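You operate a simulated robot arm through the tools that you are given. There is no shell and no other tool.

Carry out the task below with a simulated robot arm. There is one attempt and no reset: what you move stays moved.

Task
Put things in order on the top of the desk. At the end: the red jam jar stands on top of the red soda can; the yellow pot stands where the red jam jar stood; the green pod stands where the yellow pot stood; the glass with an orange band stands where the square teal bottle (marked "40.0") stood; the square teal bottle stands where the green pod stood; whatever was shut is shut again. Leave all else as you found it, and nothing knocked over.

The check looks at the end state, three seconds after you hand in, the way a careful person would. Anything else that was tipped, shoved, dropped, spilled or broken makes it a failure.

Robot
A 6-joint arm with a two-finger gripper, fixed in place. Base frame: the origin is at the foot of the arm, x ahead of it, y to its left, z up; the work surface is at about z = 0. Lengths are in mm, angles in degrees, forces in N, time in s.
With the tool pointing down near the work surface it reaches from about 180 to 480 mm from the base axis. Its first joint turns from -66.0 to 66.0 degrees. Payload 1.76 kg.
Tool frame: the origin (TCP) lies between the finger pads and is the grasp point; the fingertips stand 29 mm ahead of it; z points along the fingers, y is the line along which they close. The gripper opens to 82 mm; its body begins 58 mm behind the TCP.
Orientation is that of the tool frame in the base frame, as a unit quaternion [w, x, y, z]. With the fingers straight down and closing along the base's y, the tool's x points along the base's -x, its y along +y and its z along -z.

Tools
- The arm moves only by the tool play_rows. Its arguments are lists of equal length, an entry for each row: "dp": the shift along the tool's x, y, z in mm, a list of three; "dr": the turn, a rotation vector about the tool's x, y, z in degrees, a list of three; "jaw": the gripper command, from -1 (shut) to 1 (fully open), values between in proportion. In form: {"dp": [[dx, dy, dz], ...], "dr": [[wx, wy, wz], ...], "jaw": [jaw, ...]}. A call has 1 to 20 rows; each row shifts and turns the commanded pose from where the row before left it, along the tool's axes as they then stand. Rows are played at 5 a second. More than 50 mm and 8.6 degrees between two rows, or a gripper value outside its range, and nothing of the call is played. Where a pose cannot be reached the arm comes as near as it can. A force on the tool above 40 N (or 10 N above the force at the start of the call, whichever is more), or a blocked arm, ends the call early, and 0.2 s more pass. Each finger travels about 203.5 mm/s and halts on what it meets, pressing with about 34 N; the grip force reading is that of the motor and also rises with nothing between the fingers. The clock runs only during rows and for 0.2 s after the last one: add rows that do not move to give the fingers time. The reply holds the time, the measured pose of the TCP, the force on the tool along the base axes, the opening and the grip force, in the units named above and with some noise, with the torque about the TCP (base axes, N m) and any sound that the robot's microphone picked up.
- Cameras (640 x 400 px; columns grow to the right, rows downward): "scene" is fixed at [40.9, 324.7, 416]; the picture's right is [-0.87, -0.49, 0.00], its down [-0.31, 0.56, -0.77] and it looks along [0.38, -0.67, -0.64] (base axes); focal length 214 px, centre (320, 200). "wrist" rides on the gripper at [79, 4, -89] in the tool frame; the picture's right is [-0.05, 1.00, 0.00], its down [-0.71, -0.04, -0.71] and it looks along [-0.71, -0.04, 0.71] (tool axes); focal length 256 px, centre (320, 200). There is no depth. A picture from a camera that has moved, and an enlarged one, comes with that camera's place and axes in the base frame and with its lens.
- snapshot(camera): a new picture of that camera. It takes no simulated time.
- zoom(camera, box): a new picture of the part [left, top, right, bottom] of that camera's present view, enlarged. It takes no simulated time.
- sign_off(): hands the job in; it is judged then, once.

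Nothing tells you positions but the pictures and the camera data. Unless the task says otherwise, let go and move clear before handing in.

The tools are called after ">>>" as a command line: name --argument value ..., lists and objects as JSON in quotes. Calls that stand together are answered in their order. play_rows: Moves the arm, as the interface text tells. Its arguments: {"type":"object","properties":{"dp":{"type":"array","items":{"type":"array","items":{"type":"number"}}},"dr":{"type":"array","items":{"type":"array","items":{"type":"number"}}},"jaw":{"type":"array","items":{"type":"number"}}},"required":["dp","dr","jaw"]} The other tools are called the same way: snapshot (camera) takes a picture; zoom (camera, box) takes an enlarged picture of a part of a camera's view; sign_off () hands the job in.

At the start:

```text
t: 0.0
tcp_pos: [274.9, -111.0, 303.0]
tool_rot: [0.0, -0.001, 1.0, 0.0]
contact_force: [0.3, -0.4, 0.9]
wrist_torque: [0.0, -0.02, 0.02]
grip_width: 81.9
grasp_force: 0.1
```

scene: 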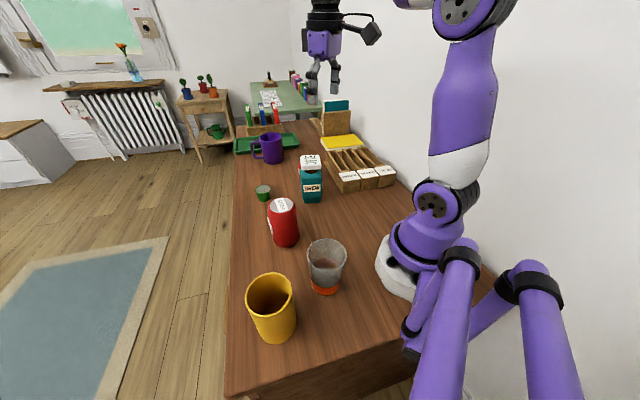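
wrist: 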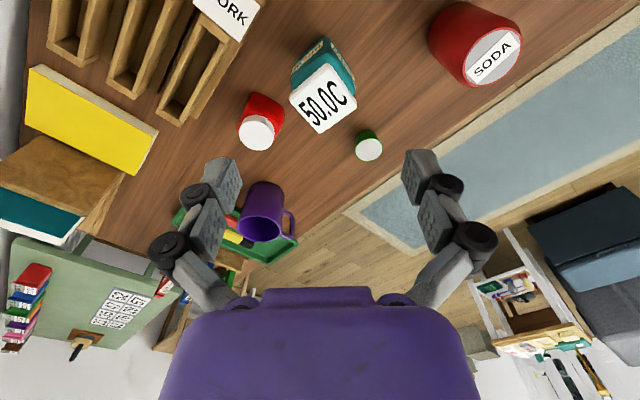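

I see a desk with a yellow pot, a glass with an orange band, a red soda can, a green pod, a teal bottle, and a red jar behind it. I'll look closer before moving.

>>> zoom --camera "scene" --box '[220, 120, 420, 245]'

>>> zoom --camera "scene" --box '[220, 220, 420, 345]'

>>> zoom --camera "wrist" --box '[220, 20, 420, 145]'

>>> zoom --camera "scene" --box '[220, 60, 380, 160]'

```text
3.20 times, centred on (320, 182) of scene
camera zoom: at [40.9, 324.7, 416.0], right [-0.87, -0.49, 0.0], down [-0.31, 0.56, -0.77], along [0.38, -0.67, -0.64], focal length 686 px, centre (320, 256)
```

zoom: 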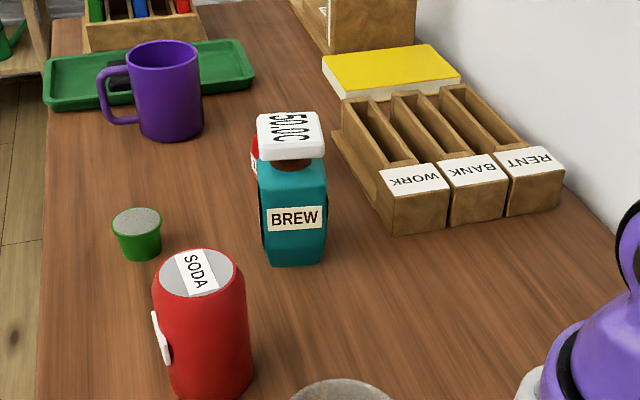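

```text
3.20 times, centred on (320, 282) of scene
camera zoom: at [40.9, 324.7, 416.0], right [-0.87, -0.49, 0.0], down [-0.31, 0.56, -0.77], along [0.38, -0.67, -0.64], focal length 686 px, centre (320, -64)
```

zoom: 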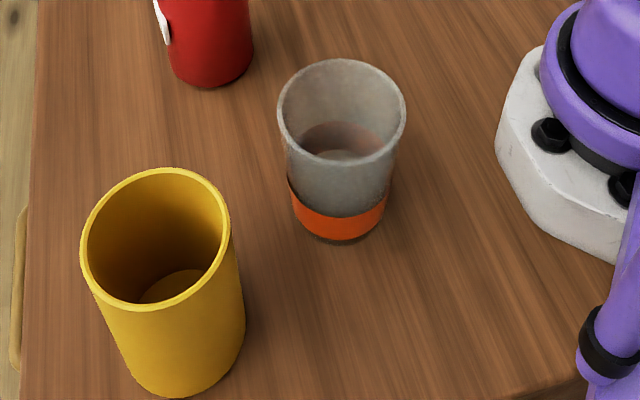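

```text
3.20 times, centred on (320, 82) of wrist
camera zoom: at [195.8, -106.3, 393.6], right [0.05, 1.0, 0.0], down [0.71, -0.04, 0.71], along [0.71, -0.04, -0.71], focal length 819 px, centre (320, 576)
```

zoom: 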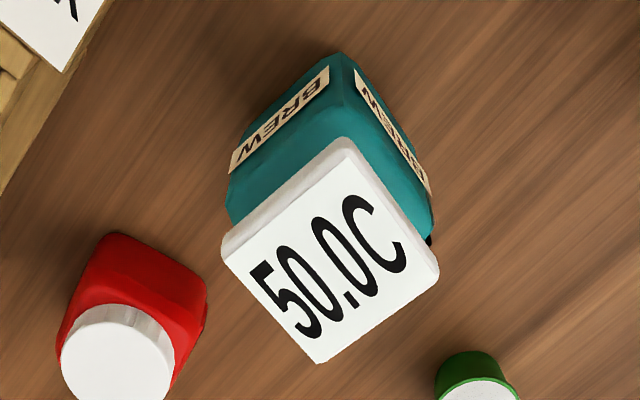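

```text
4.00 times, centred on (300, 110) of scene
camera zoom: at [40.9, 324.7, 416.0], right [-0.87, -0.49, 0.0], down [-0.31, 0.56, -0.77], along [0.38, -0.67, -0.64], focal length 858 px, centre (400, 560)
```

zoom: 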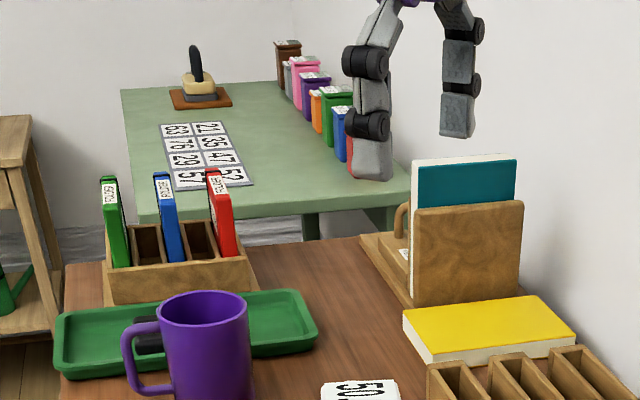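

The desk holds one teal bottle whose lid reads "50.0C", while the task says "40.0". I'll survey with the wrist camera to check for other bottles and to measure positions before touching anything.

>>> play_rows --dp '[[5, 42, -5], [5, 42, -5], [5, 42, -5], [5, 42, -5], [5, 42, -5], [0, 0, 0]]' --dr '[[0, 0, 0], [0, 0, 0], [0, 0, 0], [0, 0, 0], [0, 0, 0], [0, 0, 0]]' --jaw '[1, 1, 1, 1, 1, 1]'

```text
t: 1.4
tcp_pos: [248.2, 101.2, 328.4]
tool_rot: [-0.001, 0.0, 1.0, -0.001]
contact_force: [0.1, -0.1, -0.2]
wrist_torque: [0.05, 0.0, 0.0]
grip_width: 82.1
grasp_force: 0.2
```

The arm is now above the left half of the desk. I'll take pictures from here.

>>> snapshot --camera "wrist"

>>> snapshot --camera "scene"

```text
taken
camera wrist: at [168.9, 105.0, 418.4], right [0.05, 1.0, 0.0], down [0.71, -0.04, 0.71], along [0.71, -0.04, -0.71], focal length 256 px, centre (320, 200)
```

wrist: 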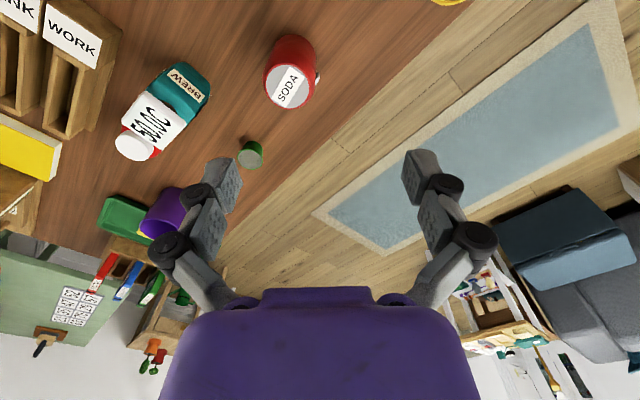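

```text
taken
```

scene: 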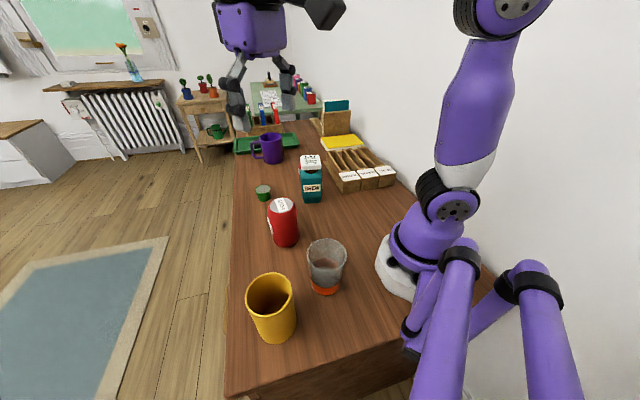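

>>> zoom --camera "wrist" --box '[90, 40, 250, 180]'

>>> zoom --camera "wrist" --box '[220, 10, 340, 180]'

>>> zoom --camera "wrist" --box '[0, 160, 200, 360]'

```text
2.86 times, centred on (170, 110) of wrist
camera zoom: at [168.9, 105.0, 418.4], right [0.05, 1.0, 0.0], down [0.71, -0.04, 0.71], along [0.71, -0.04, -0.71], focal length 731 px, centre (749, 457)
```

zoom: 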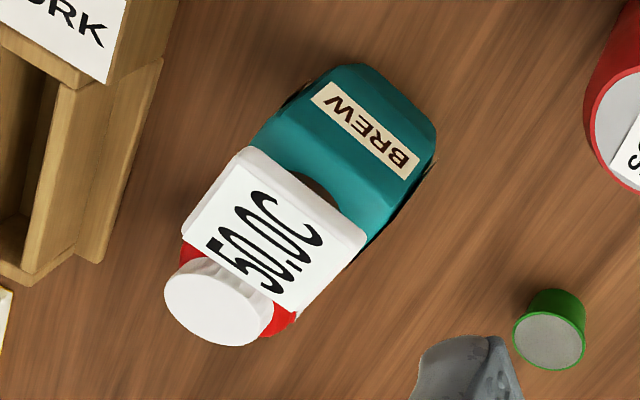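

```text
2.35 times, centred on (280, 95) of wrist
camera zoom: at [168.9, 105.0, 418.4], right [0.05, 1.0, 0.0], down [0.71, -0.04, 0.71], along [0.71, -0.04, -0.71], focal length 602 px, centre (414, 447)
```

zoom: 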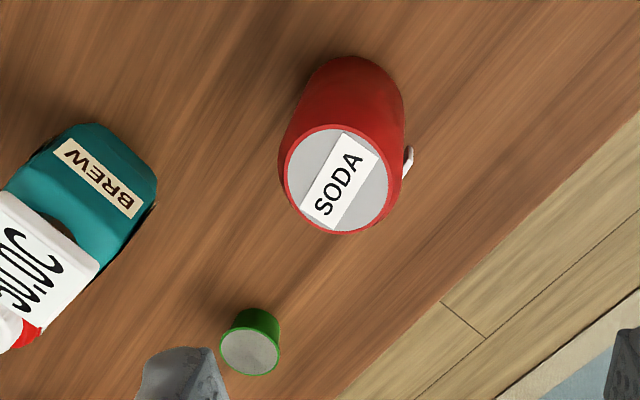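

```text
2.00 times, centred on (100, 260) of wrist
camera zoom: at [168.9, 105.0, 418.4], right [0.05, 1.0, 0.0], down [0.71, -0.04, 0.71], along [0.71, -0.04, -0.71], focal length 512 px, centre (760, 80)
```

zoom: 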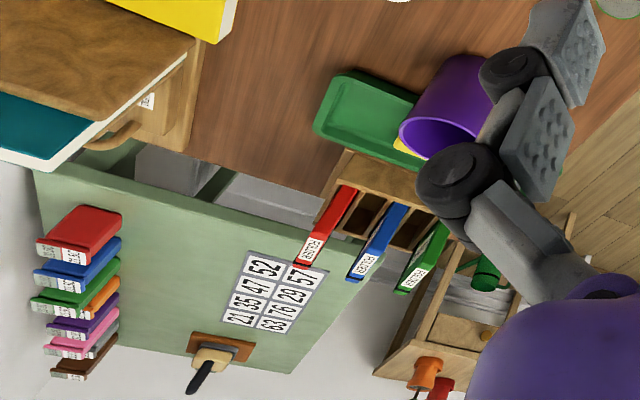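

One teal bottle so far. I'll turn to view the yellow pot and the glass at the left end.

>>> play_rows --dp '[[20, 30, -10], [20, 30, -10], [18, 29, 0], [0, 0, 0], [0, 0, 0], [0, 0, 0], [0, 0, 0], [0, 0, 0], [0, 0, 0], [0, 0, 0]]' --dr '[[0, 0, 0], [0, 0, 0], [0, 0, 0], [0, 0, -8], [0, 0, -8], [0, 0, -8], [0, 0, -8], [0, 0, -8], [0, 0, -5], [0, 0, 0]]' --jaw '[1, 1, 1, 1, 1, 1, 1, 1, 1, 1]'

>>> snapshot --camera "wrist"

```text
t: 3.6
tcp_pos: [191.6, 188.0, 347.3]
tool_rot: [0.0, -0.383, 0.924, -0.001]
contact_force: [0.3, 0.5, -0.6]
wrist_torque: [0.02, -0.02, 0.02]
grip_width: 82.0
grasp_force: 0.1
```

```text
taken
camera wrist: at [132.7, 134.9, 437.7], right [-0.67, 0.74, 0.0], down [0.52, 0.47, 0.71], along [0.53, 0.47, -0.71], focal length 256 px, centre (320, 200)
```

wrist: 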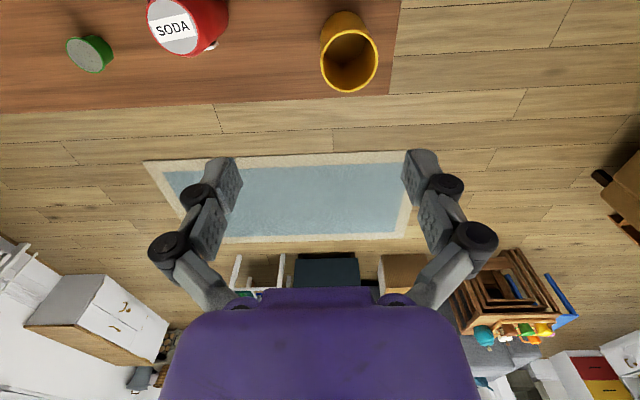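

>>> zoom --camera "wrist" --box '[40, 0, 440, 120]'

>>> zoom --camera "wrist" --box '[290, 0, 410, 100]'

>>> zoom --camera "scene" --box '[300, 230, 350, 300]'

```text
1.60 times, centred on (240, 60) of wrist
camera zoom: at [132.7, 134.9, 437.7], right [-0.67, 0.74, 0.0], down [0.52, 0.47, 0.71], along [0.53, 0.47, -0.71], focal length 410 px, centre (448, 424)
```

zoom: 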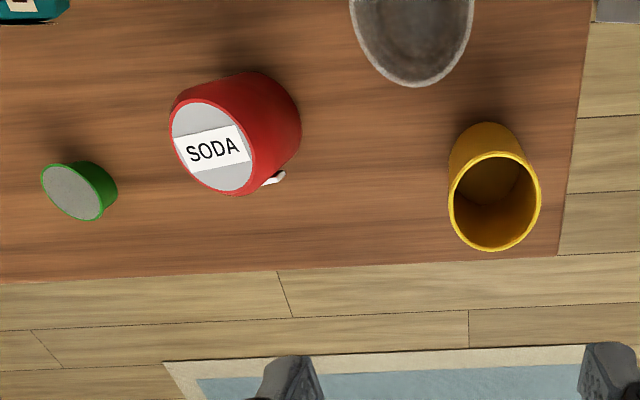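

```text
4.00 times, centred on (350, 50) of wrist
camera zoom: at [132.7, 134.9, 437.7], right [-0.67, 0.74, 0.0], down [0.52, 0.47, 0.71], along [0.53, 0.47, -0.71], focal length 1024 px, centre (200, 800)
```

zoom: 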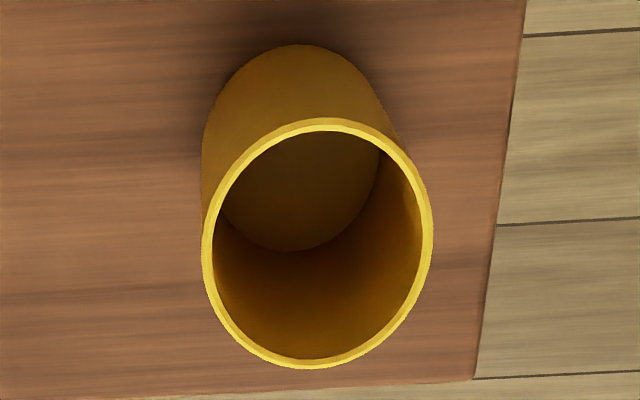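

```text
5.71 times, centred on (325, 265) of scene
camera zoom: at [40.9, 324.7, 416.0], right [-0.87, -0.49, 0.0], down [-0.31, 0.56, -0.77], along [0.38, -0.67, -0.64], focal length 1226 px, centre (291, -171)
```

zoom: 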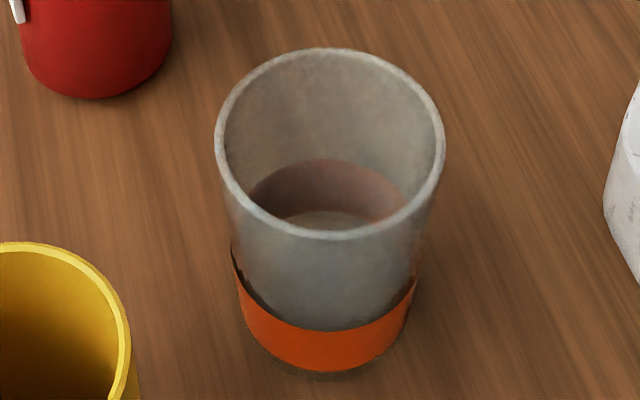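

The pot measures about 69 mm wide and 103 mm tall at (184, 228), and the glass is near (145, 118). Next I'll view the right side of the desk, where the jar is near (380, -205).

>>> play_rows --dp '[[0, 0, 0], [0, 0, 0], [0, 0, 0], [0, 0, 0], [0, 0, 0], [0, 0, 0], [0, 0, 0], [0, 0, 0], [-26.6, -27.9, 2], [-26.6, -27.9, 2], [-26.6, -27.9, 2], [-26.6, -27.9, 2], [-26.6, -27.9, 2], [-26.6, -27.9, 2], [-26.6, -27.9, 2], [-26.6, -27.9, 2], [-26.6, -27.9, 2], [0, 0, 0]]' --dr '[[0, 0, 8.1], [0, 0, 8.1], [0, 0, 8.1], [0, 0, 8.1], [0, 0, 8.2], [0, 0, 8.2], [0, 0, 8.1], [0, 0, 8.1], [0, 0, 0], [0, 0, 0], [0, 0, 0], [0, 0, 0], [0, 0, 0], [0, 0, 0], [0, 0, 0], [0, 0, 0], [0, 0, 0], [0, 0, 0]]' --jaw '[1, 1, 1, 1, 1, 1, 1, 1, 1, 1, 1, 1, 1, 1, 1, 1, 1, 1]'

>>> snapshot --camera "wrist"

>>> snapshot --camera "scene"

```text
t: 7.4
tcp_pos: [329.3, -129.9, 328.2]
tool_rot: [0.001, 0.174, 0.985, -0.001]
contact_force: [-0.2, 0.2, -0.6]
wrist_torque: [0.02, 0.02, 0.02]
grip_width: 81.7
grasp_force: 0.0
```

```text
taken
camera wrist: at [256.3, -97.4, 418.5], right [0.39, 0.92, 0.0], down [0.65, -0.28, 0.71], along [0.65, -0.28, -0.71], focal length 256 px, centre (320, 200)
```

wrist: 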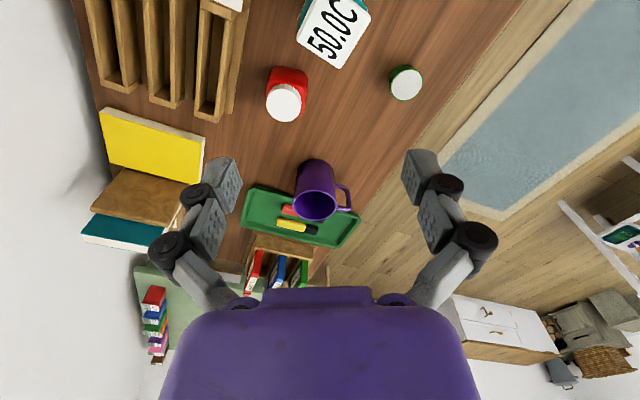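

```text
taken
```

scene: 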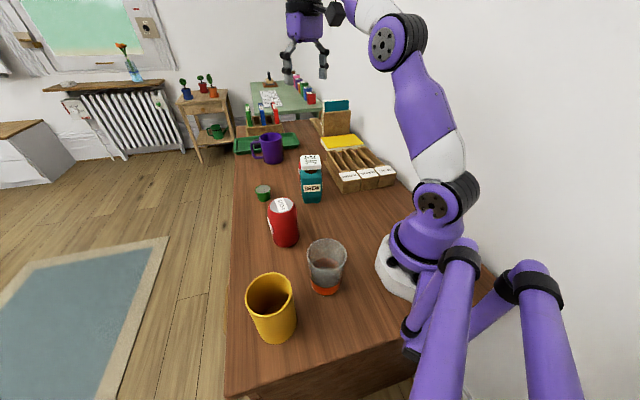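

>>> zoom --camera "wrist" --box '[240, 40, 340, 140]'

>>> zoom --camera "wrist" --box '[290, 0, 440, 110]'

>>> zoom --camera "wrist" --box '[80, 90, 380, 290]'

```text
4.00 times, centred on (290, 90) of wrist
camera zoom: at [256.3, -97.4, 418.5], right [0.39, 0.92, 0.0], down [0.65, -0.28, 0.71], along [0.65, -0.28, -0.71], focal length 1024 px, centre (440, 640)
```

zoom: 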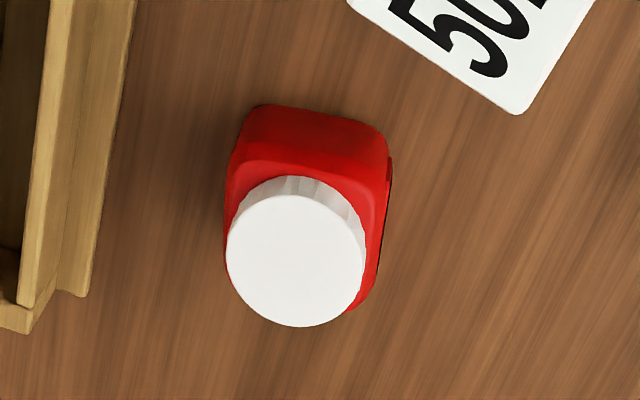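

```text
3.64 times, centred on (365, 55) of wrist
camera zoom: at [256.3, -97.4, 418.5], right [0.39, 0.92, 0.0], down [0.65, -0.28, 0.71], along [0.65, -0.28, -0.71], focal length 931 px, centre (156, 727)
```

zoom: 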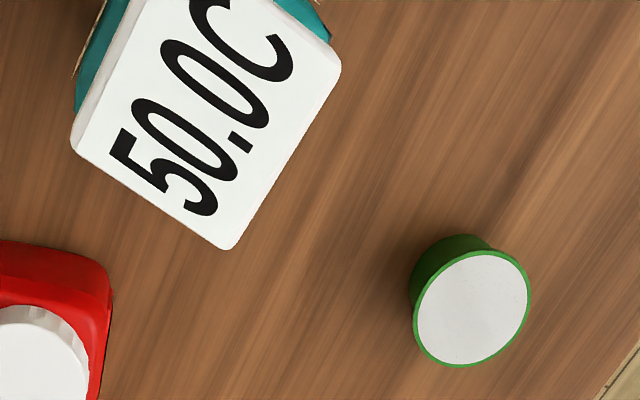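

```text
2.00 times, centred on (230, 190) of wrist
camera zoom: at [256.3, -97.4, 418.5], right [0.39, 0.92, 0.0], down [0.65, -0.28, 0.71], along [0.65, -0.28, -0.71], focal length 512 px, centre (500, 220)
```

zoom: 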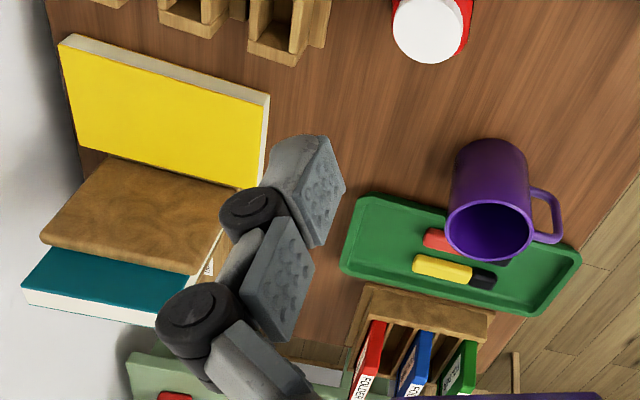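

The jar is square-bodied, about 53 mm wide and 60 mm tall, near (387, -209), with its sides turned about 49°. I'll turn the tool so the fingers close along a jar face and the wrist camera stays clear of the bottle, then move above the jar.

>>> play_rows --dp '[[0, 0, 0], [0, 0, 0], [0, 0, 0], [0, 0, 0], [0, 0, 0], [0, 0, 0], [0, 0, 0], [0, 0, 0], [0, 0, 0], [7.3, -31.8, 30], [7.3, -31.8, 30], [7.3, -31.8, 30], [0, 0, 0]]' --dr '[[0, 0, -7.67], [0, 0, -7.67], [0, 0, -7.67], [0, 0, -7.67], [0, 0, -7.67], [0, 0, -7.67], [0, 0, -7.67], [0, 0, -7.67], [0, 0, -7.64], [0, 0, 0], [0, 0, 0], [0, 0, 0], [0, 0, 0]]' --jaw '[1, 1, 1, 1, 1, 1, 1, 1, 1, 1, 1, 1, 1]'

>>> snapshot --camera "wrist"

>>> snapshot --camera "scene"

```text
t: 10.2
tcp_pos: [378.4, -203.6, 233.6]
tool_rot: [0.0, -0.415, 0.91, -0.001]
contact_force: [-0.4, 0.0, 0.6]
wrist_torque: [0.04, 0.0, 0.0]
grip_width: 82.0
grasp_force: 0.1
out of reach, approached as far as the arm can: row 12
```

```text
taken
camera wrist: at [322.8, -260.0, 324.7], right [-0.72, 0.69, 0.0], down [0.49, 0.51, 0.71], along [0.49, 0.51, -0.71], focal length 256 px, centre (320, 200)
```

wrist: 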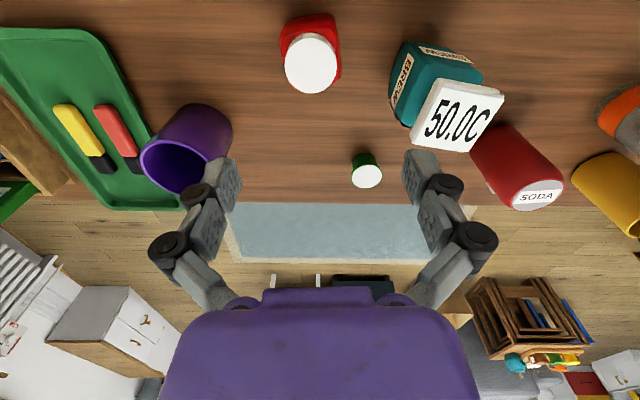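

```text
taken
```

scene: 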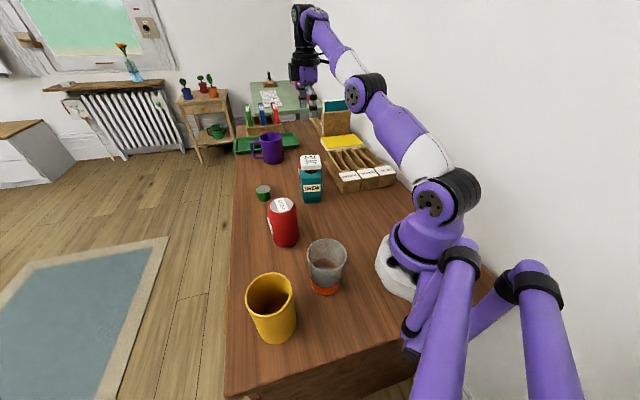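

>>> zoom --camera "wrist" --box '[260, 0, 360, 100]'

>>> zoom --camera "wrist" --box '[340, 20, 520, 200]'

```text
4.00 times, centred on (310, 50) of wrist
camera zoom: at [322.8, -260.0, 324.7], right [-0.72, 0.69, 0.0], down [0.49, 0.51, 0.71], along [0.49, 0.51, -0.71], focal length 1024 px, centre (360, 800)
```

zoom: 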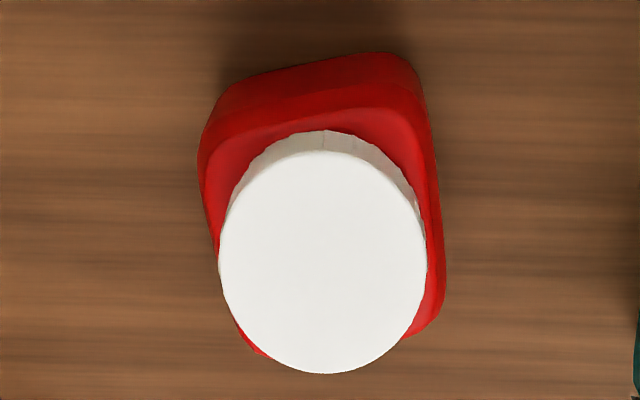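

```text
2.22 times, centred on (430, 110) of wrist
camera zoom: at [322.8, -260.0, 324.7], right [-0.72, 0.69, 0.0], down [0.49, 0.51, 0.71], along [0.49, 0.51, -0.71], focal length 569 px, centre (76, 400)
```

zoom: 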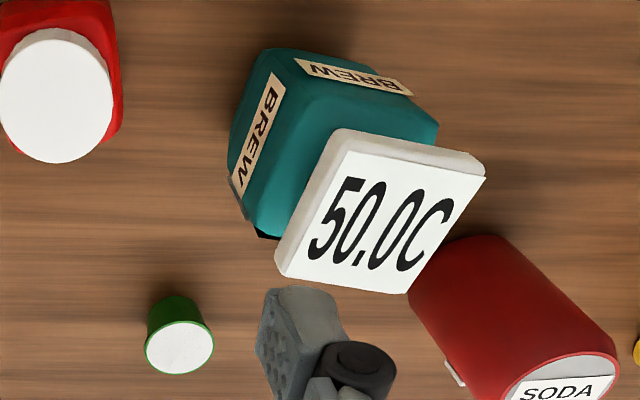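

The jar is at about (386, -208.5), 61 mm tall, with faces at about -34.5° and 55.5°. I'll lower to a mid height with the yaw corrected and check where the arm actually is.

>>> play_rows --dp '[[0, 0, 35], [0, 0, 35], [0, 0, 0]]' --dr '[[0, 0, -3.25], [0, 0, -3.25], [0, 0, 0]]' --jaw '[1, 1, 1]'

>>> snapshot --camera "wrist"

```text
t: 11.0
tcp_pos: [379.1, -202.3, 164.3]
tool_rot: [0.001, -0.467, 0.884, 0.0]
contact_force: [0.1, -0.3, -0.2]
wrist_torque: [0.01, 0.04, 0.01]
grip_width: 82.1
grasp_force: 0.1
```

```text
taken
camera wrist: at [331.1, -264.9, 254.9], right [-0.79, 0.61, 0.0], down [0.43, 0.56, 0.71], along [0.43, 0.56, -0.71], focal length 256 px, centre (320, 200)
```

wrist: 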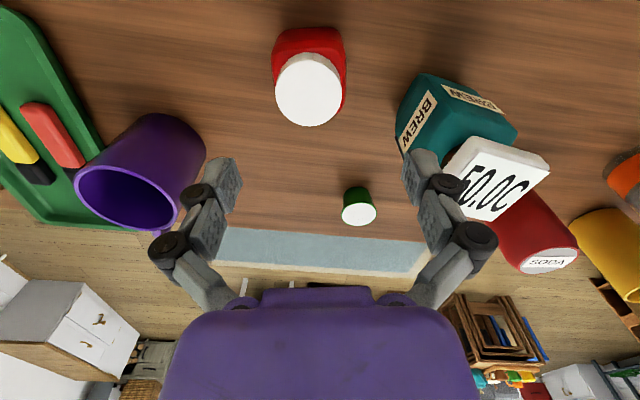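

>>> zoom --camera "wrist" --box '[250, 10, 370, 140]'

```text
3.08 times, centred on (310, 75) of wrist
camera zoom: at [331.1, -264.9, 254.9], right [-0.79, 0.61, 0.0], down [0.43, 0.56, 0.71], along [0.43, 0.56, -0.71], focal length 788 px, centre (351, 585)
```

zoom: 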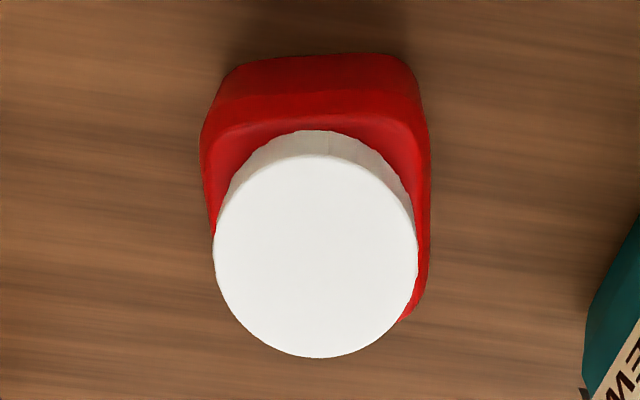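

Jar centre confirmed near (385.5, -208). I'll centre over it and descend to grasp height.

>>> play_rows --dp '[[1.1, -8.5, 0], [0, 0, 30], [0, 0, 30], [0, 0, 30], [0, 0, 20], [0, 0, 12], [0, 0, 6], [0, 0, 0]]' --dr '[[0, 0, 0], [0, 0, 0], [0, 0, 0], [0, 0, 0], [0, 0, 0], [0, 0, 0], [0, 0, 0], [0, 0, 0]]' --jaw '[1, 1, 1, 1, 1, 1, 1, 1]'

>>> snapshot --camera "wrist"

>>> snapshot --camera "scene"

```text
t: 12.8
tcp_pos: [388.7, -209.2, 33.9]
tool_rot: [0.0, -0.466, 0.885, 0.0]
contact_force: [-0.3, -0.2, 0.1]
wrist_torque: [0.0, 0.01, 0.0]
grip_width: 81.9
grasp_force: 0.0
```

```text
taken
camera wrist: at [339.3, -271.7, 124.8], right [-0.79, 0.61, 0.0], down [0.43, 0.56, 0.71], along [0.43, 0.56, -0.71], focal length 256 px, centre (320, 200)
```

wrist: 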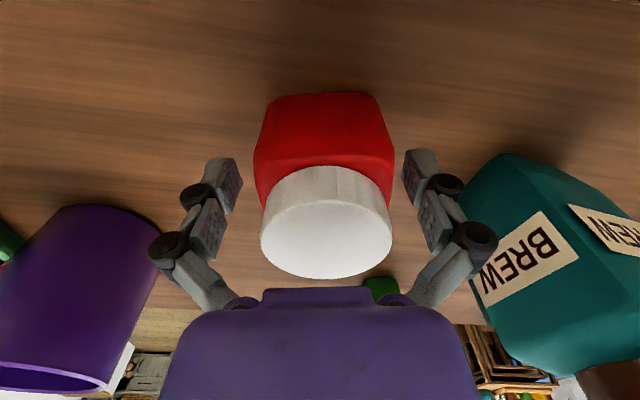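

```text
taken
```

scene: 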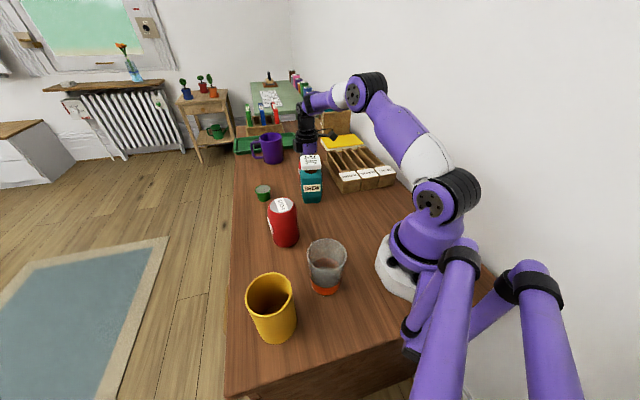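

The jar sits between the fingers. Closing on it now, then a short lift to test the grip.

>>> play_rows --dp '[[0, 0, 0], [0, 0, 0], [0, 0, 0]]' --dr '[[0, 0, 0], [0, 0, 0], [0, 0, 0]]' --jaw '[0.4, -1, -1]'

>>> snapshot --camera "wrist"

```text
t: 13.6
tcp_pos: [388.0, -208.7, 35.0]
tool_rot: [0.001, -0.465, 0.885, -0.001]
contact_force: [0.0, 0.1, 6.5]
wrist_torque: [0.15, 0.17, -0.01]
grip_width: 57.3
grasp_force: 34.1
```

```text
taken
camera wrist: at [339.4, -271.7, 125.3], right [-0.79, 0.61, 0.0], down [0.43, 0.56, 0.71], along [0.43, 0.56, -0.71], focal length 256 px, centre (320, 200)
```

wrist: 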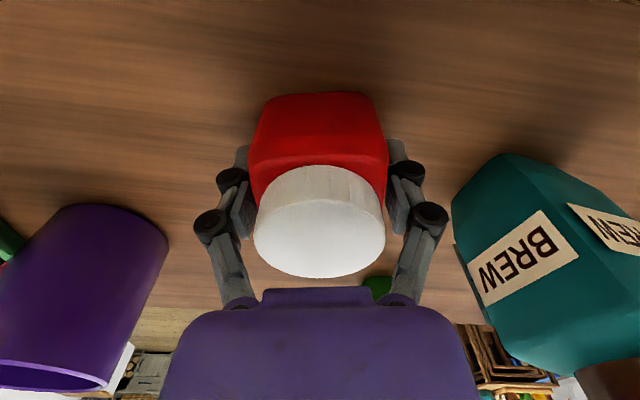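

The jar is gripped at 57 mm. Lifting it straight up, clear of the bottle's height.

>>> play_rows --dp '[[0, 0, -6], [0, 0, -14], [0, 0, -30], [0, 0, -35], [0, 0, -35], [0, 0, -35], [0, 0, -15], [0, 0, 0]]' --dr '[[0, 0, 0], [0, 0, 0], [0, 0, 0], [0, 0, 0], [0, 0, 0], [0, 0, 0], [0, 0, 0], [0, 0, 0]]' --jaw '[-1, -1, -1, -1, -1, -1, -1, -1]'

>>> snapshot --camera "wrist"

>>> snapshot --camera "scene"

```text
t: 15.4
tcp_pos: [387.6, -207.5, 207.9]
tool_rot: [-0.001, -0.465, 0.885, 0.0]
contact_force: [-0.9, -0.2, -3.6]
wrist_torque: [0.0, 0.0, 0.01]
grip_width: 57.6
grasp_force: 33.6
```

```text
taken
camera wrist: at [339.6, -270.0, 297.0], right [-0.79, 0.61, 0.0], down [0.43, 0.56, 0.71], along [0.43, 0.56, -0.71], focal length 256 px, centre (320, 200)
```

wrist: 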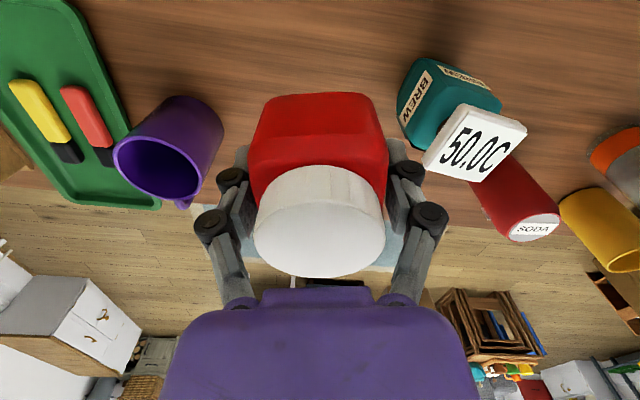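

```text
taken
```

scene: 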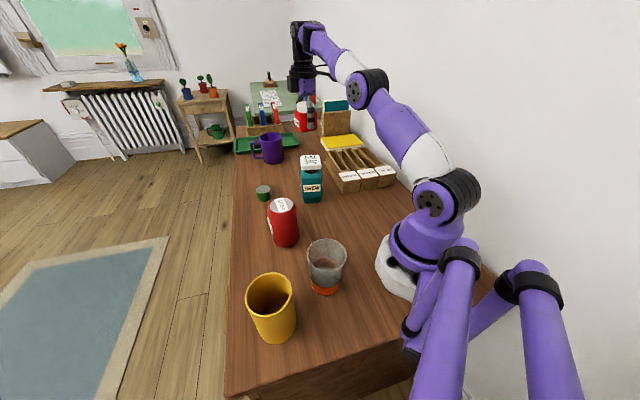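

The jar hangs securely. I'll carry it inward, high above the bottle, and turn the tool back to view the can.

>>> play_rows --dp '[[-9.6, 29.4, -12], [-9.6, 29.4, -12], [-9.6, 29.4, -12], [-9.6, 29.4, -12], [-9.6, 29.4, -12], [-9.6, 29.4, -12], [0, 0, 0], [0, 0, 0], [0, 0, 0], [0, 0, 0], [0, 0, 0], [0, 0, 0], [0, 0, 0]]' --dr '[[0, 0, 0], [0, 0, 0], [0, 0, 0], [0, 0, 0], [0, 0, 0], [0, 0, 0], [0, 0, 7.25], [0, 0, 7.25], [0, 0, 7.25], [0, 0, 7.25], [0, 0, 7.25], [0, 0, 7.25], [0, 0, 0]]' --jaw '[-1, -1, -1, -1, -1, -1, -1, -1, -1, -1, -1, -1, -1]'

>>> snapshot --camera "wrist"

>>> zoom --camera "scene" --box '[230, 180, 350, 255]'

```text
t: 18.2
tcp_pos: [274.9, -62.2, 277.3]
tool_rot: [0.001, -0.104, 0.995, -0.001]
contact_force: [-0.1, -0.1, -3.0]
wrist_torque: [-0.01, 0.01, 0.01]
grip_width: 57.5
grasp_force: 34.2
```

```text
taken
camera wrist: at [195.2, -74.1, 368.5], right [-0.15, 0.99, 0.0], down [0.7, 0.11, 0.71], along [0.7, 0.11, -0.71], focal length 256 px, centre (320, 200)
```

wrist: 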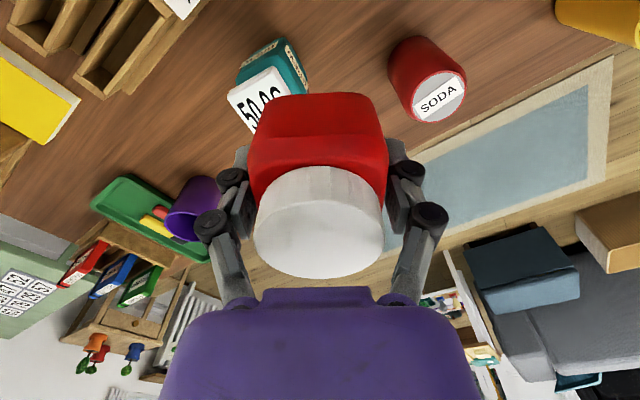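

```text
5.33 times, centred on (290, 218) of scene
camera zoom: at [40.9, 324.7, 416.0], right [-0.87, -0.49, 0.0], down [-0.31, 0.56, -0.77], along [0.38, -0.67, -0.64], focal length 1144 px, centre (480, 107)
```

zoom: 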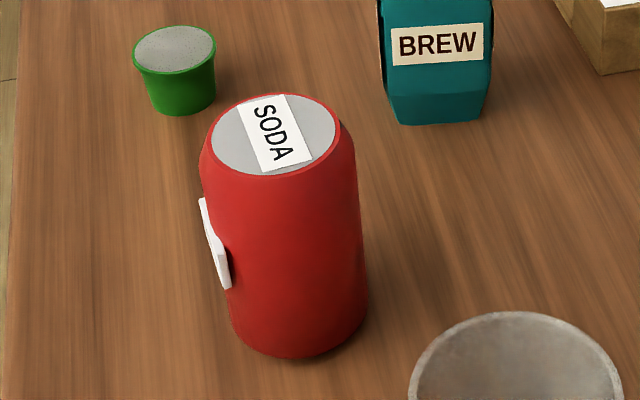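

>>> zoom --camera "wrist" --box '[370, 20, 490, 130]'

```text
3.64 times, centred on (430, 75) of wrist
camera zoom: at [195.2, -74.1, 368.5], right [-0.15, 0.99, 0.0], down [0.7, 0.11, 0.71], along [0.7, 0.11, -0.71], focal length 931 px, centre (-80, 654)
```

zoom: 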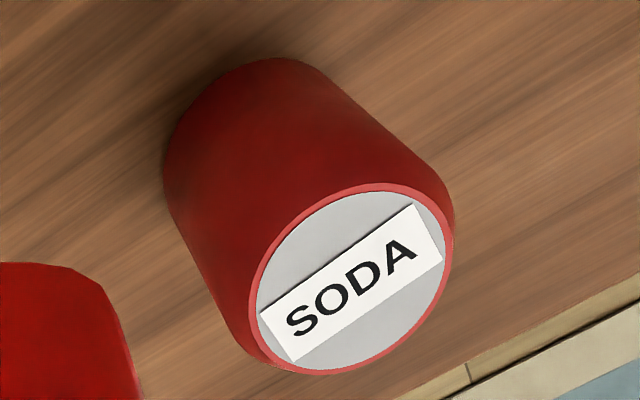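

The can top is at about (285, 61.4), z ≈ 111. I'll bring the jar over it and lower to just above.

>>> play_rows --dp '[[-9.25, 29.7, 0], [-9.25, 29.7, 0], [-9.25, 29.7, 0], [-9.25, 29.7, 0], [0, 0, 30], [0, 0, 30], [0, 0, 25], [0, 0, 20], [0, 0, 0], [0, 0, 0]]' --dr '[[0, 0, 0], [0, 0, 0], [0, 0, 0], [0, 0, 0], [0, 0, 0], [0, 0, 0], [0, 0, 0], [0, 0, 0], [0, 0, 0], [0, 0, 0]]' --jaw '[-1, -1, -1, -1, -1, -1, -1, -1, -1, -1]'

>>> snapshot --camera "wrist"

>>> zoom --camera "scene" --box '[220, 120, 360, 260]'

```text
t: 20.4
tcp_pos: [282.6, 59.6, 171.9]
tool_rot: [0.0, -0.104, 0.995, -0.002]
contact_force: [0.0, -0.3, -1.4]
wrist_torque: [0.01, 0.01, 0.0]
grip_width: 57.8
grasp_force: 34.3
```

```text
taken
camera wrist: at [204.1, 48.4, 262.4], right [-0.16, 0.99, 0.0], down [0.7, 0.11, 0.71], along [0.7, 0.11, -0.71], focal length 256 px, centre (320, 200)
```

wrist: 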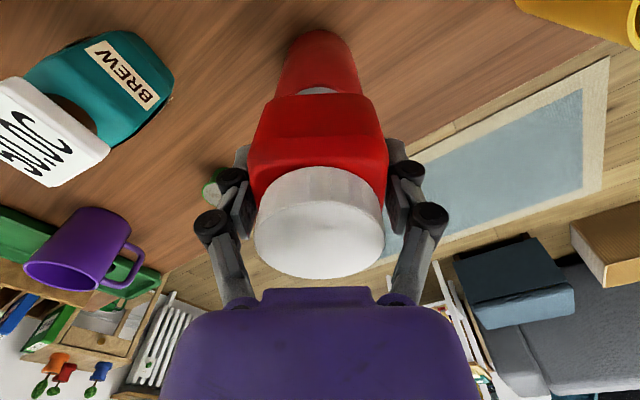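

```text
2.86 times, centred on (290, 190) of scene
camera zoom: at [40.9, 324.7, 416.0], right [-0.87, -0.49, 0.0], down [-0.31, 0.56, -0.77], along [0.38, -0.67, -0.64], focal length 613 px, centre (406, 229)
```

zoom: 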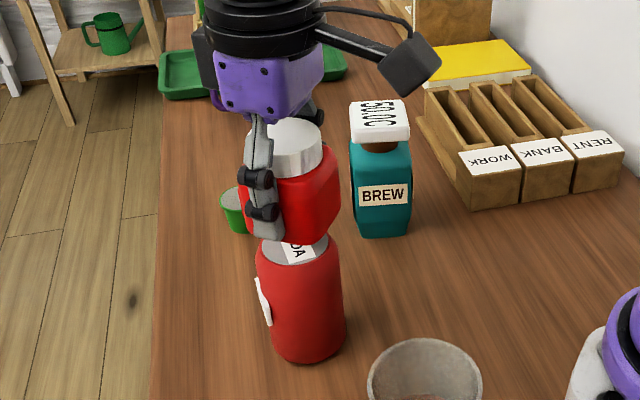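

>>> play_rows --dp '[[-4.2, 1.2, 12], [0, 0, 0]]' --dr '[[0, 0, 0], [0, 0, 0]]' --jaw '[-1, -1]'

>>> snapshot --camera "wrist"

>>> zoom --camera "scene" --box '[240, 130, 330, 255]'

```text
t: 21.0
tcp_pos: [287.6, 62.9, 160.2]
tool_rot: [0.0, -0.104, 0.995, 0.0]
contact_force: [0.2, 0.3, -3.1]
wrist_torque: [0.01, 0.01, -0.05]
grip_width: 57.5
grasp_force: 33.7
```

```text
taken
camera wrist: at [208.1, 50.7, 250.6], right [-0.16, 0.99, 0.0], down [0.7, 0.11, 0.71], along [0.7, 0.11, -0.71], focal length 256 px, centre (320, 200)
```

wrist: 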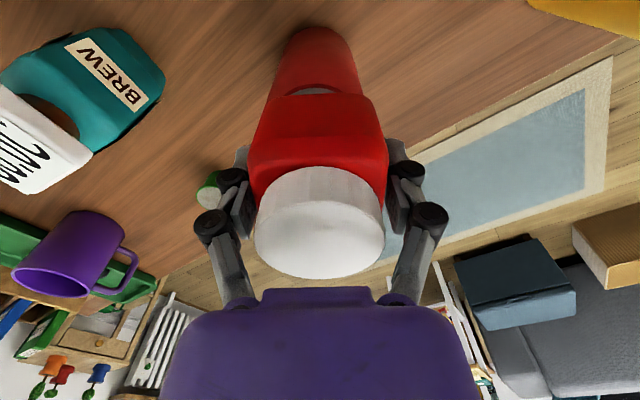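

```text
3.20 times, centred on (285, 192) of scene
camera zoom: at [40.9, 324.7, 416.0], right [-0.87, -0.49, 0.0], down [-0.31, 0.56, -0.77], along [0.38, -0.67, -0.64], focal length 686 px, centre (432, 224)
```

zoom: 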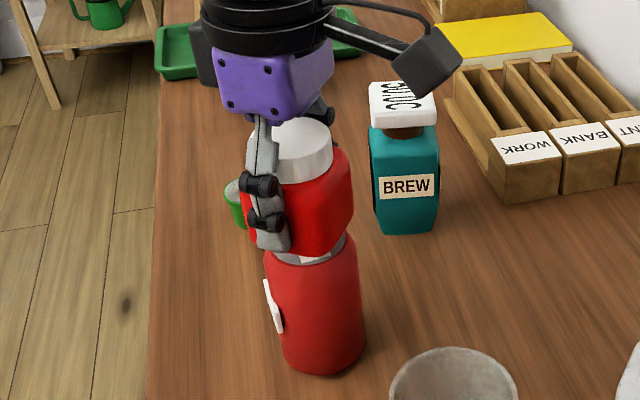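

>>> zoom --camera "wrist" --box '[240, 20, 400, 120]'

>>> zoom --camera "scene" --box '[260, 150, 310, 255]'

```text
4.00 times, centred on (320, 70) of wrist
camera zoom: at [208.1, 50.7, 250.6], right [-0.16, 0.99, 0.0], down [0.7, 0.11, 0.71], along [0.7, 0.11, -0.71], focal length 1024 px, centre (320, 720)
```

zoom: 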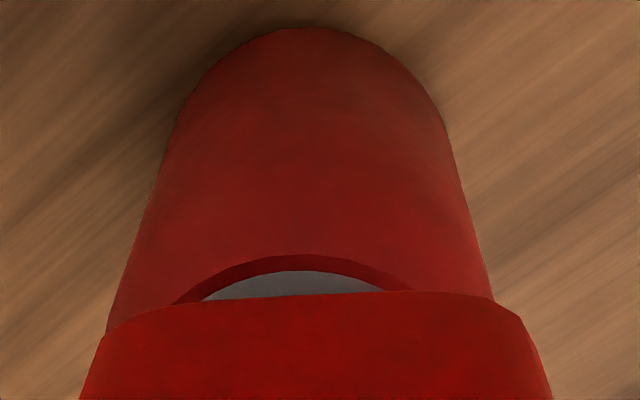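

```text
3.81 times, centred on (285, 202) of scene
camera zoom: at [40.9, 324.7, 416.0], right [-0.87, -0.49, 0.0], down [-0.31, 0.56, -0.77], along [0.38, -0.67, -0.64], focal length 817 px, centre (453, 190)
```

zoom: 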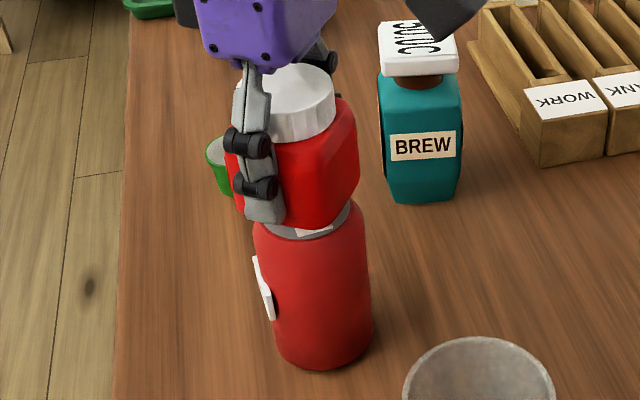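

The jar lines up with the can within about 2 mm. I'll nudge it and descend most of the remaining ~14 mm.

>>> play_rows --dp '[[0, -1.5, 4], [0, 0, 3], [0, 0, 2], [0, 0, 0]]' --dr '[[0, 0, 0], [0, 0, 0], [0, 0, 0], [0, 0, 0]]' --jaw '[-1, -1, -1, -1]'

>>> zoom --camera "scene" --box '[260, 150, 310, 255]'

>>> zoom --camera "wrist" --box '[240, 20, 400, 120]'

```text
t: 22.0
tcp_pos: [288.5, 61.1, 152.7]
tool_rot: [0.0, -0.105, 0.994, -0.001]
contact_force: [0.5, 0.0, -3.4]
wrist_torque: [0.0, 0.0, -0.01]
grip_width: 57.8
grasp_force: 34.3
```

```text
3.81 times, centred on (285, 202) of scene
camera zoom: at [40.9, 324.7, 416.0], right [-0.87, -0.49, 0.0], down [-0.31, 0.56, -0.77], along [0.38, -0.67, -0.64], focal length 817 px, centre (453, 190)
```

zoom: 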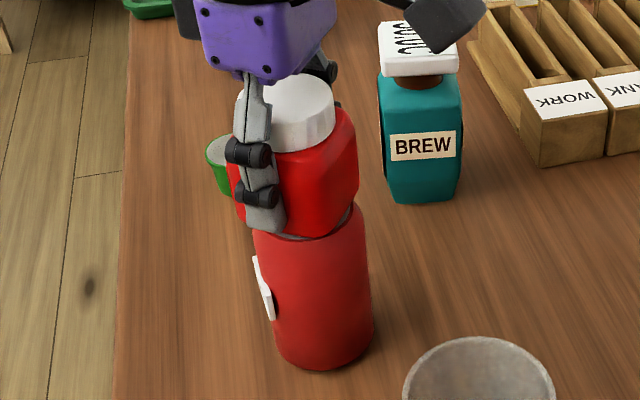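

```text
4.00 times, centred on (320, 70) of wrist
camera zoom: at [210.2, 49.3, 243.1], right [-0.16, 0.99, 0.0], down [0.7, 0.11, 0.71], along [0.7, 0.11, -0.71], focal length 1024 px, centre (320, 720)
```

zoom: 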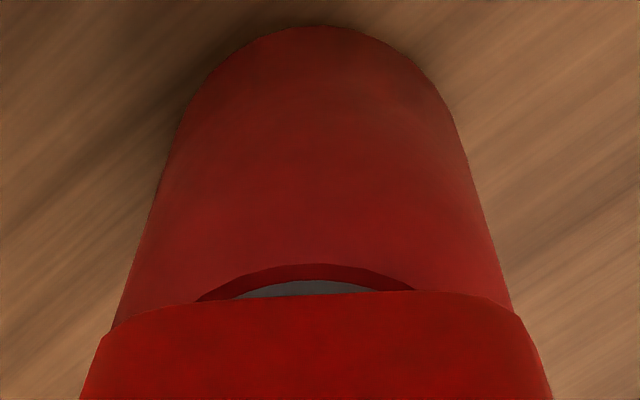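

>>> play_rows --dp '[[0, 0, 2], [0, 0, 1], [0, 0, 1], [0, 0, 0]]' --dr '[[0, 0, 0], [0, 0, 0], [0, 0, 0], [0, 0, 0]]' --jaw '[-1, -1, -1, -1]'

>>> zoom --camera "scene" --box '[260, 150, 310, 255]'

```text
t: 23.0
tcp_pos: [288.7, 62.6, 147.7]
tool_rot: [0.0, -0.105, 0.995, -0.001]
contact_force: [-0.6, 1.0, -2.6]
wrist_torque: [-0.01, 0.05, -0.04]
grip_width: 57.7
grasp_force: 33.9
```

```text
3.81 times, centred on (285, 202) of scene
camera zoom: at [40.9, 324.7, 416.0], right [-0.87, -0.49, 0.0], down [-0.31, 0.56, -0.77], along [0.38, -0.67, -0.64], focal length 817 px, centre (453, 190)
```

zoom: 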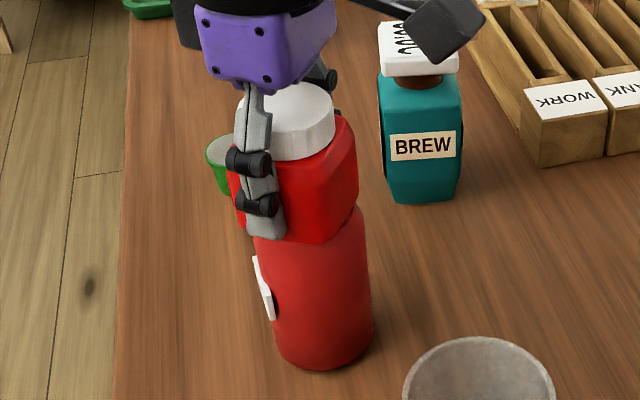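

>>> play_rows --dp '[[0, 0, 1], [0, 0, 1], [0, 0, 0]]' --dr '[[0, 0, 0], [0, 0, 0], [0, 0, 0]]' --jaw '[-1, -1, -1]'

```text
t: 23.8
tcp_pos: [288.9, 63.7, 146.3]
tool_rot: [0.002, -0.105, 0.994, -0.001]
contact_force: [-0.2, 0.0, 5.0]
wrist_torque: [-0.06, 0.1, -0.03]
grip_width: 57.6
grasp_force: 34.5
```

The jar touched down on the can (force changed by about 8 N). Releasing gently and retreating straight up.

>>> play_rows --dp '[[0, 0, 0], [0, 0, 0], [0, 0, 0], [0, 0, 0]]' --dr '[[0, 0, 0], [0, 0, 0], [0, 0, 0], [0, 0, 0]]' --jaw '[0.5, 0.7, 1, 1]'

>>> snapshot --camera "wrist"

>>> zoom --camera "scene" --box '[220, 120, 360, 260]'

```text
t: 24.8
tcp_pos: [289.3, 61.4, 146.7]
tool_rot: [0.0, -0.104, 0.995, -0.001]
contact_force: [0.6, -0.4, 0.3]
wrist_torque: [-0.04, 0.02, 0.02]
grip_width: 82.2
grasp_force: 0.1
```

```text
taken
camera wrist: at [210.0, 50.3, 236.6], right [-0.16, 0.99, 0.0], down [0.7, 0.11, 0.71], along [0.7, 0.11, -0.71], focal length 256 px, centre (320, 200)
```

wrist: 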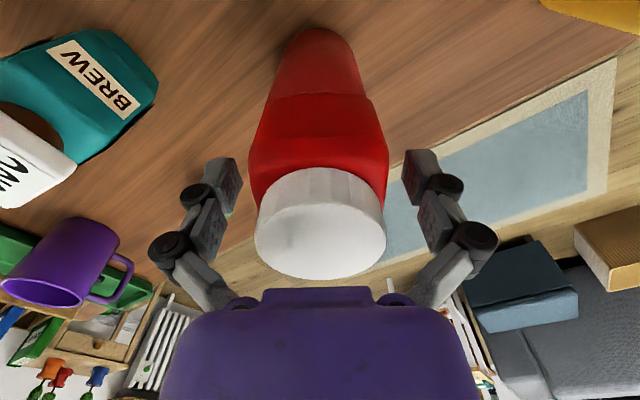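

```text
2.86 times, centred on (290, 190) of scene
camera zoom: at [40.9, 324.7, 416.0], right [-0.87, -0.49, 0.0], down [-0.31, 0.56, -0.77], along [0.38, -0.67, -0.64], focal length 613 px, centre (406, 229)
```

zoom: 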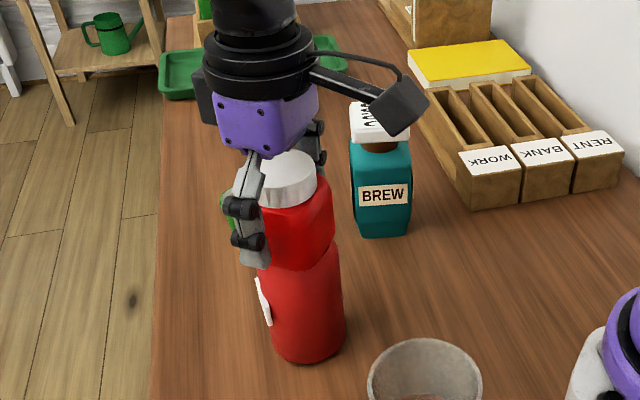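

The jar stands on the can. I'll rise straight up, then go above the yellow pot and turn toward it.

>>> play_rows --dp '[[0, 0, -10], [0, 0, -30], [0, 0, -40], [0, 0, -40], [0, 0, -30], [0, 0, 0], [0, 0, 0], [0, 0, 0], [0, 0, 0], [0, 0, 0], [-10.6, 31.1, 11], [-10.6, 31.1, 11], [-10.6, 31.1, 11], [-10.6, 31.1, 11], [-10.6, 31.1, 11], [-10.6, 31.1, 11], [0, 0, 0]]' --dr '[[0, 0, 0], [0, 0, 0], [0, 0, 0], [0, 0, 0], [0, 0, 0], [0, 0, -7.8], [0, 0, -7.8], [0, 0, -7.8], [0, 0, -7.8], [0, 0, -7.8], [0, 0, 0], [0, 0, 0], [0, 0, 0], [0, 0, 0], [0, 0, 0], [0, 0, 0], [0, 0, 0]]' --jaw '[1, 1, 1, 1, 1, 1, 1, 1, 1, 1, 1, 1, 1, 1, 1, 1, 1]'

>>> snapshot --camera "wrist"

>>> snapshot --camera "scene"

```text
t: 28.4
tcp_pos: [181.7, 231.0, 231.0]
tool_rot: [0.0, -0.43, 0.903, -0.001]
contact_force: [-0.8, 0.5, 0.1]
wrist_torque: [-0.01, 0.0, 0.04]
grip_width: 81.9
grasp_force: 0.1
```

```text
taken
camera wrist: at [128.2, 172.0, 320.4], right [-0.74, 0.67, 0.0], down [0.47, 0.53, 0.71], along [0.47, 0.52, -0.71], focal length 256 px, centre (320, 200)
```

wrist: 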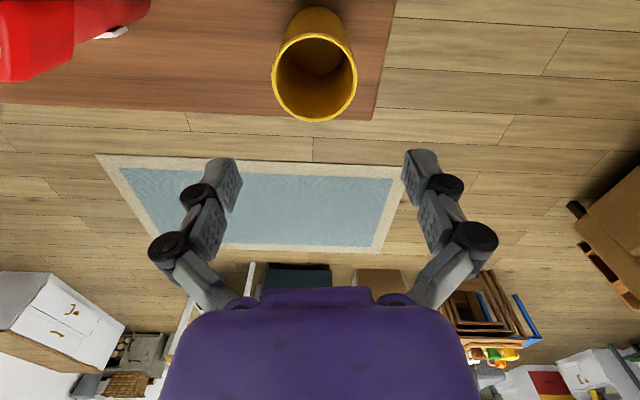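

```text
taken
```

scene: 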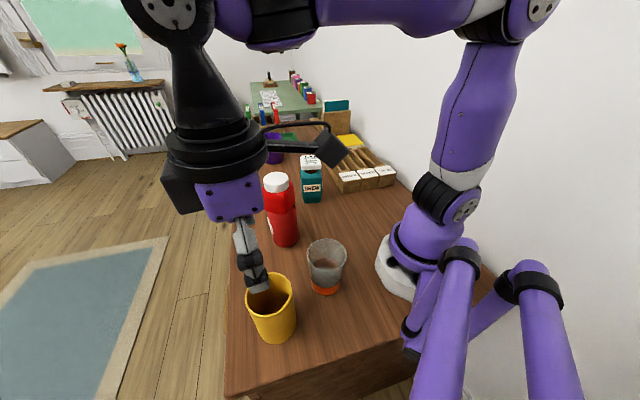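

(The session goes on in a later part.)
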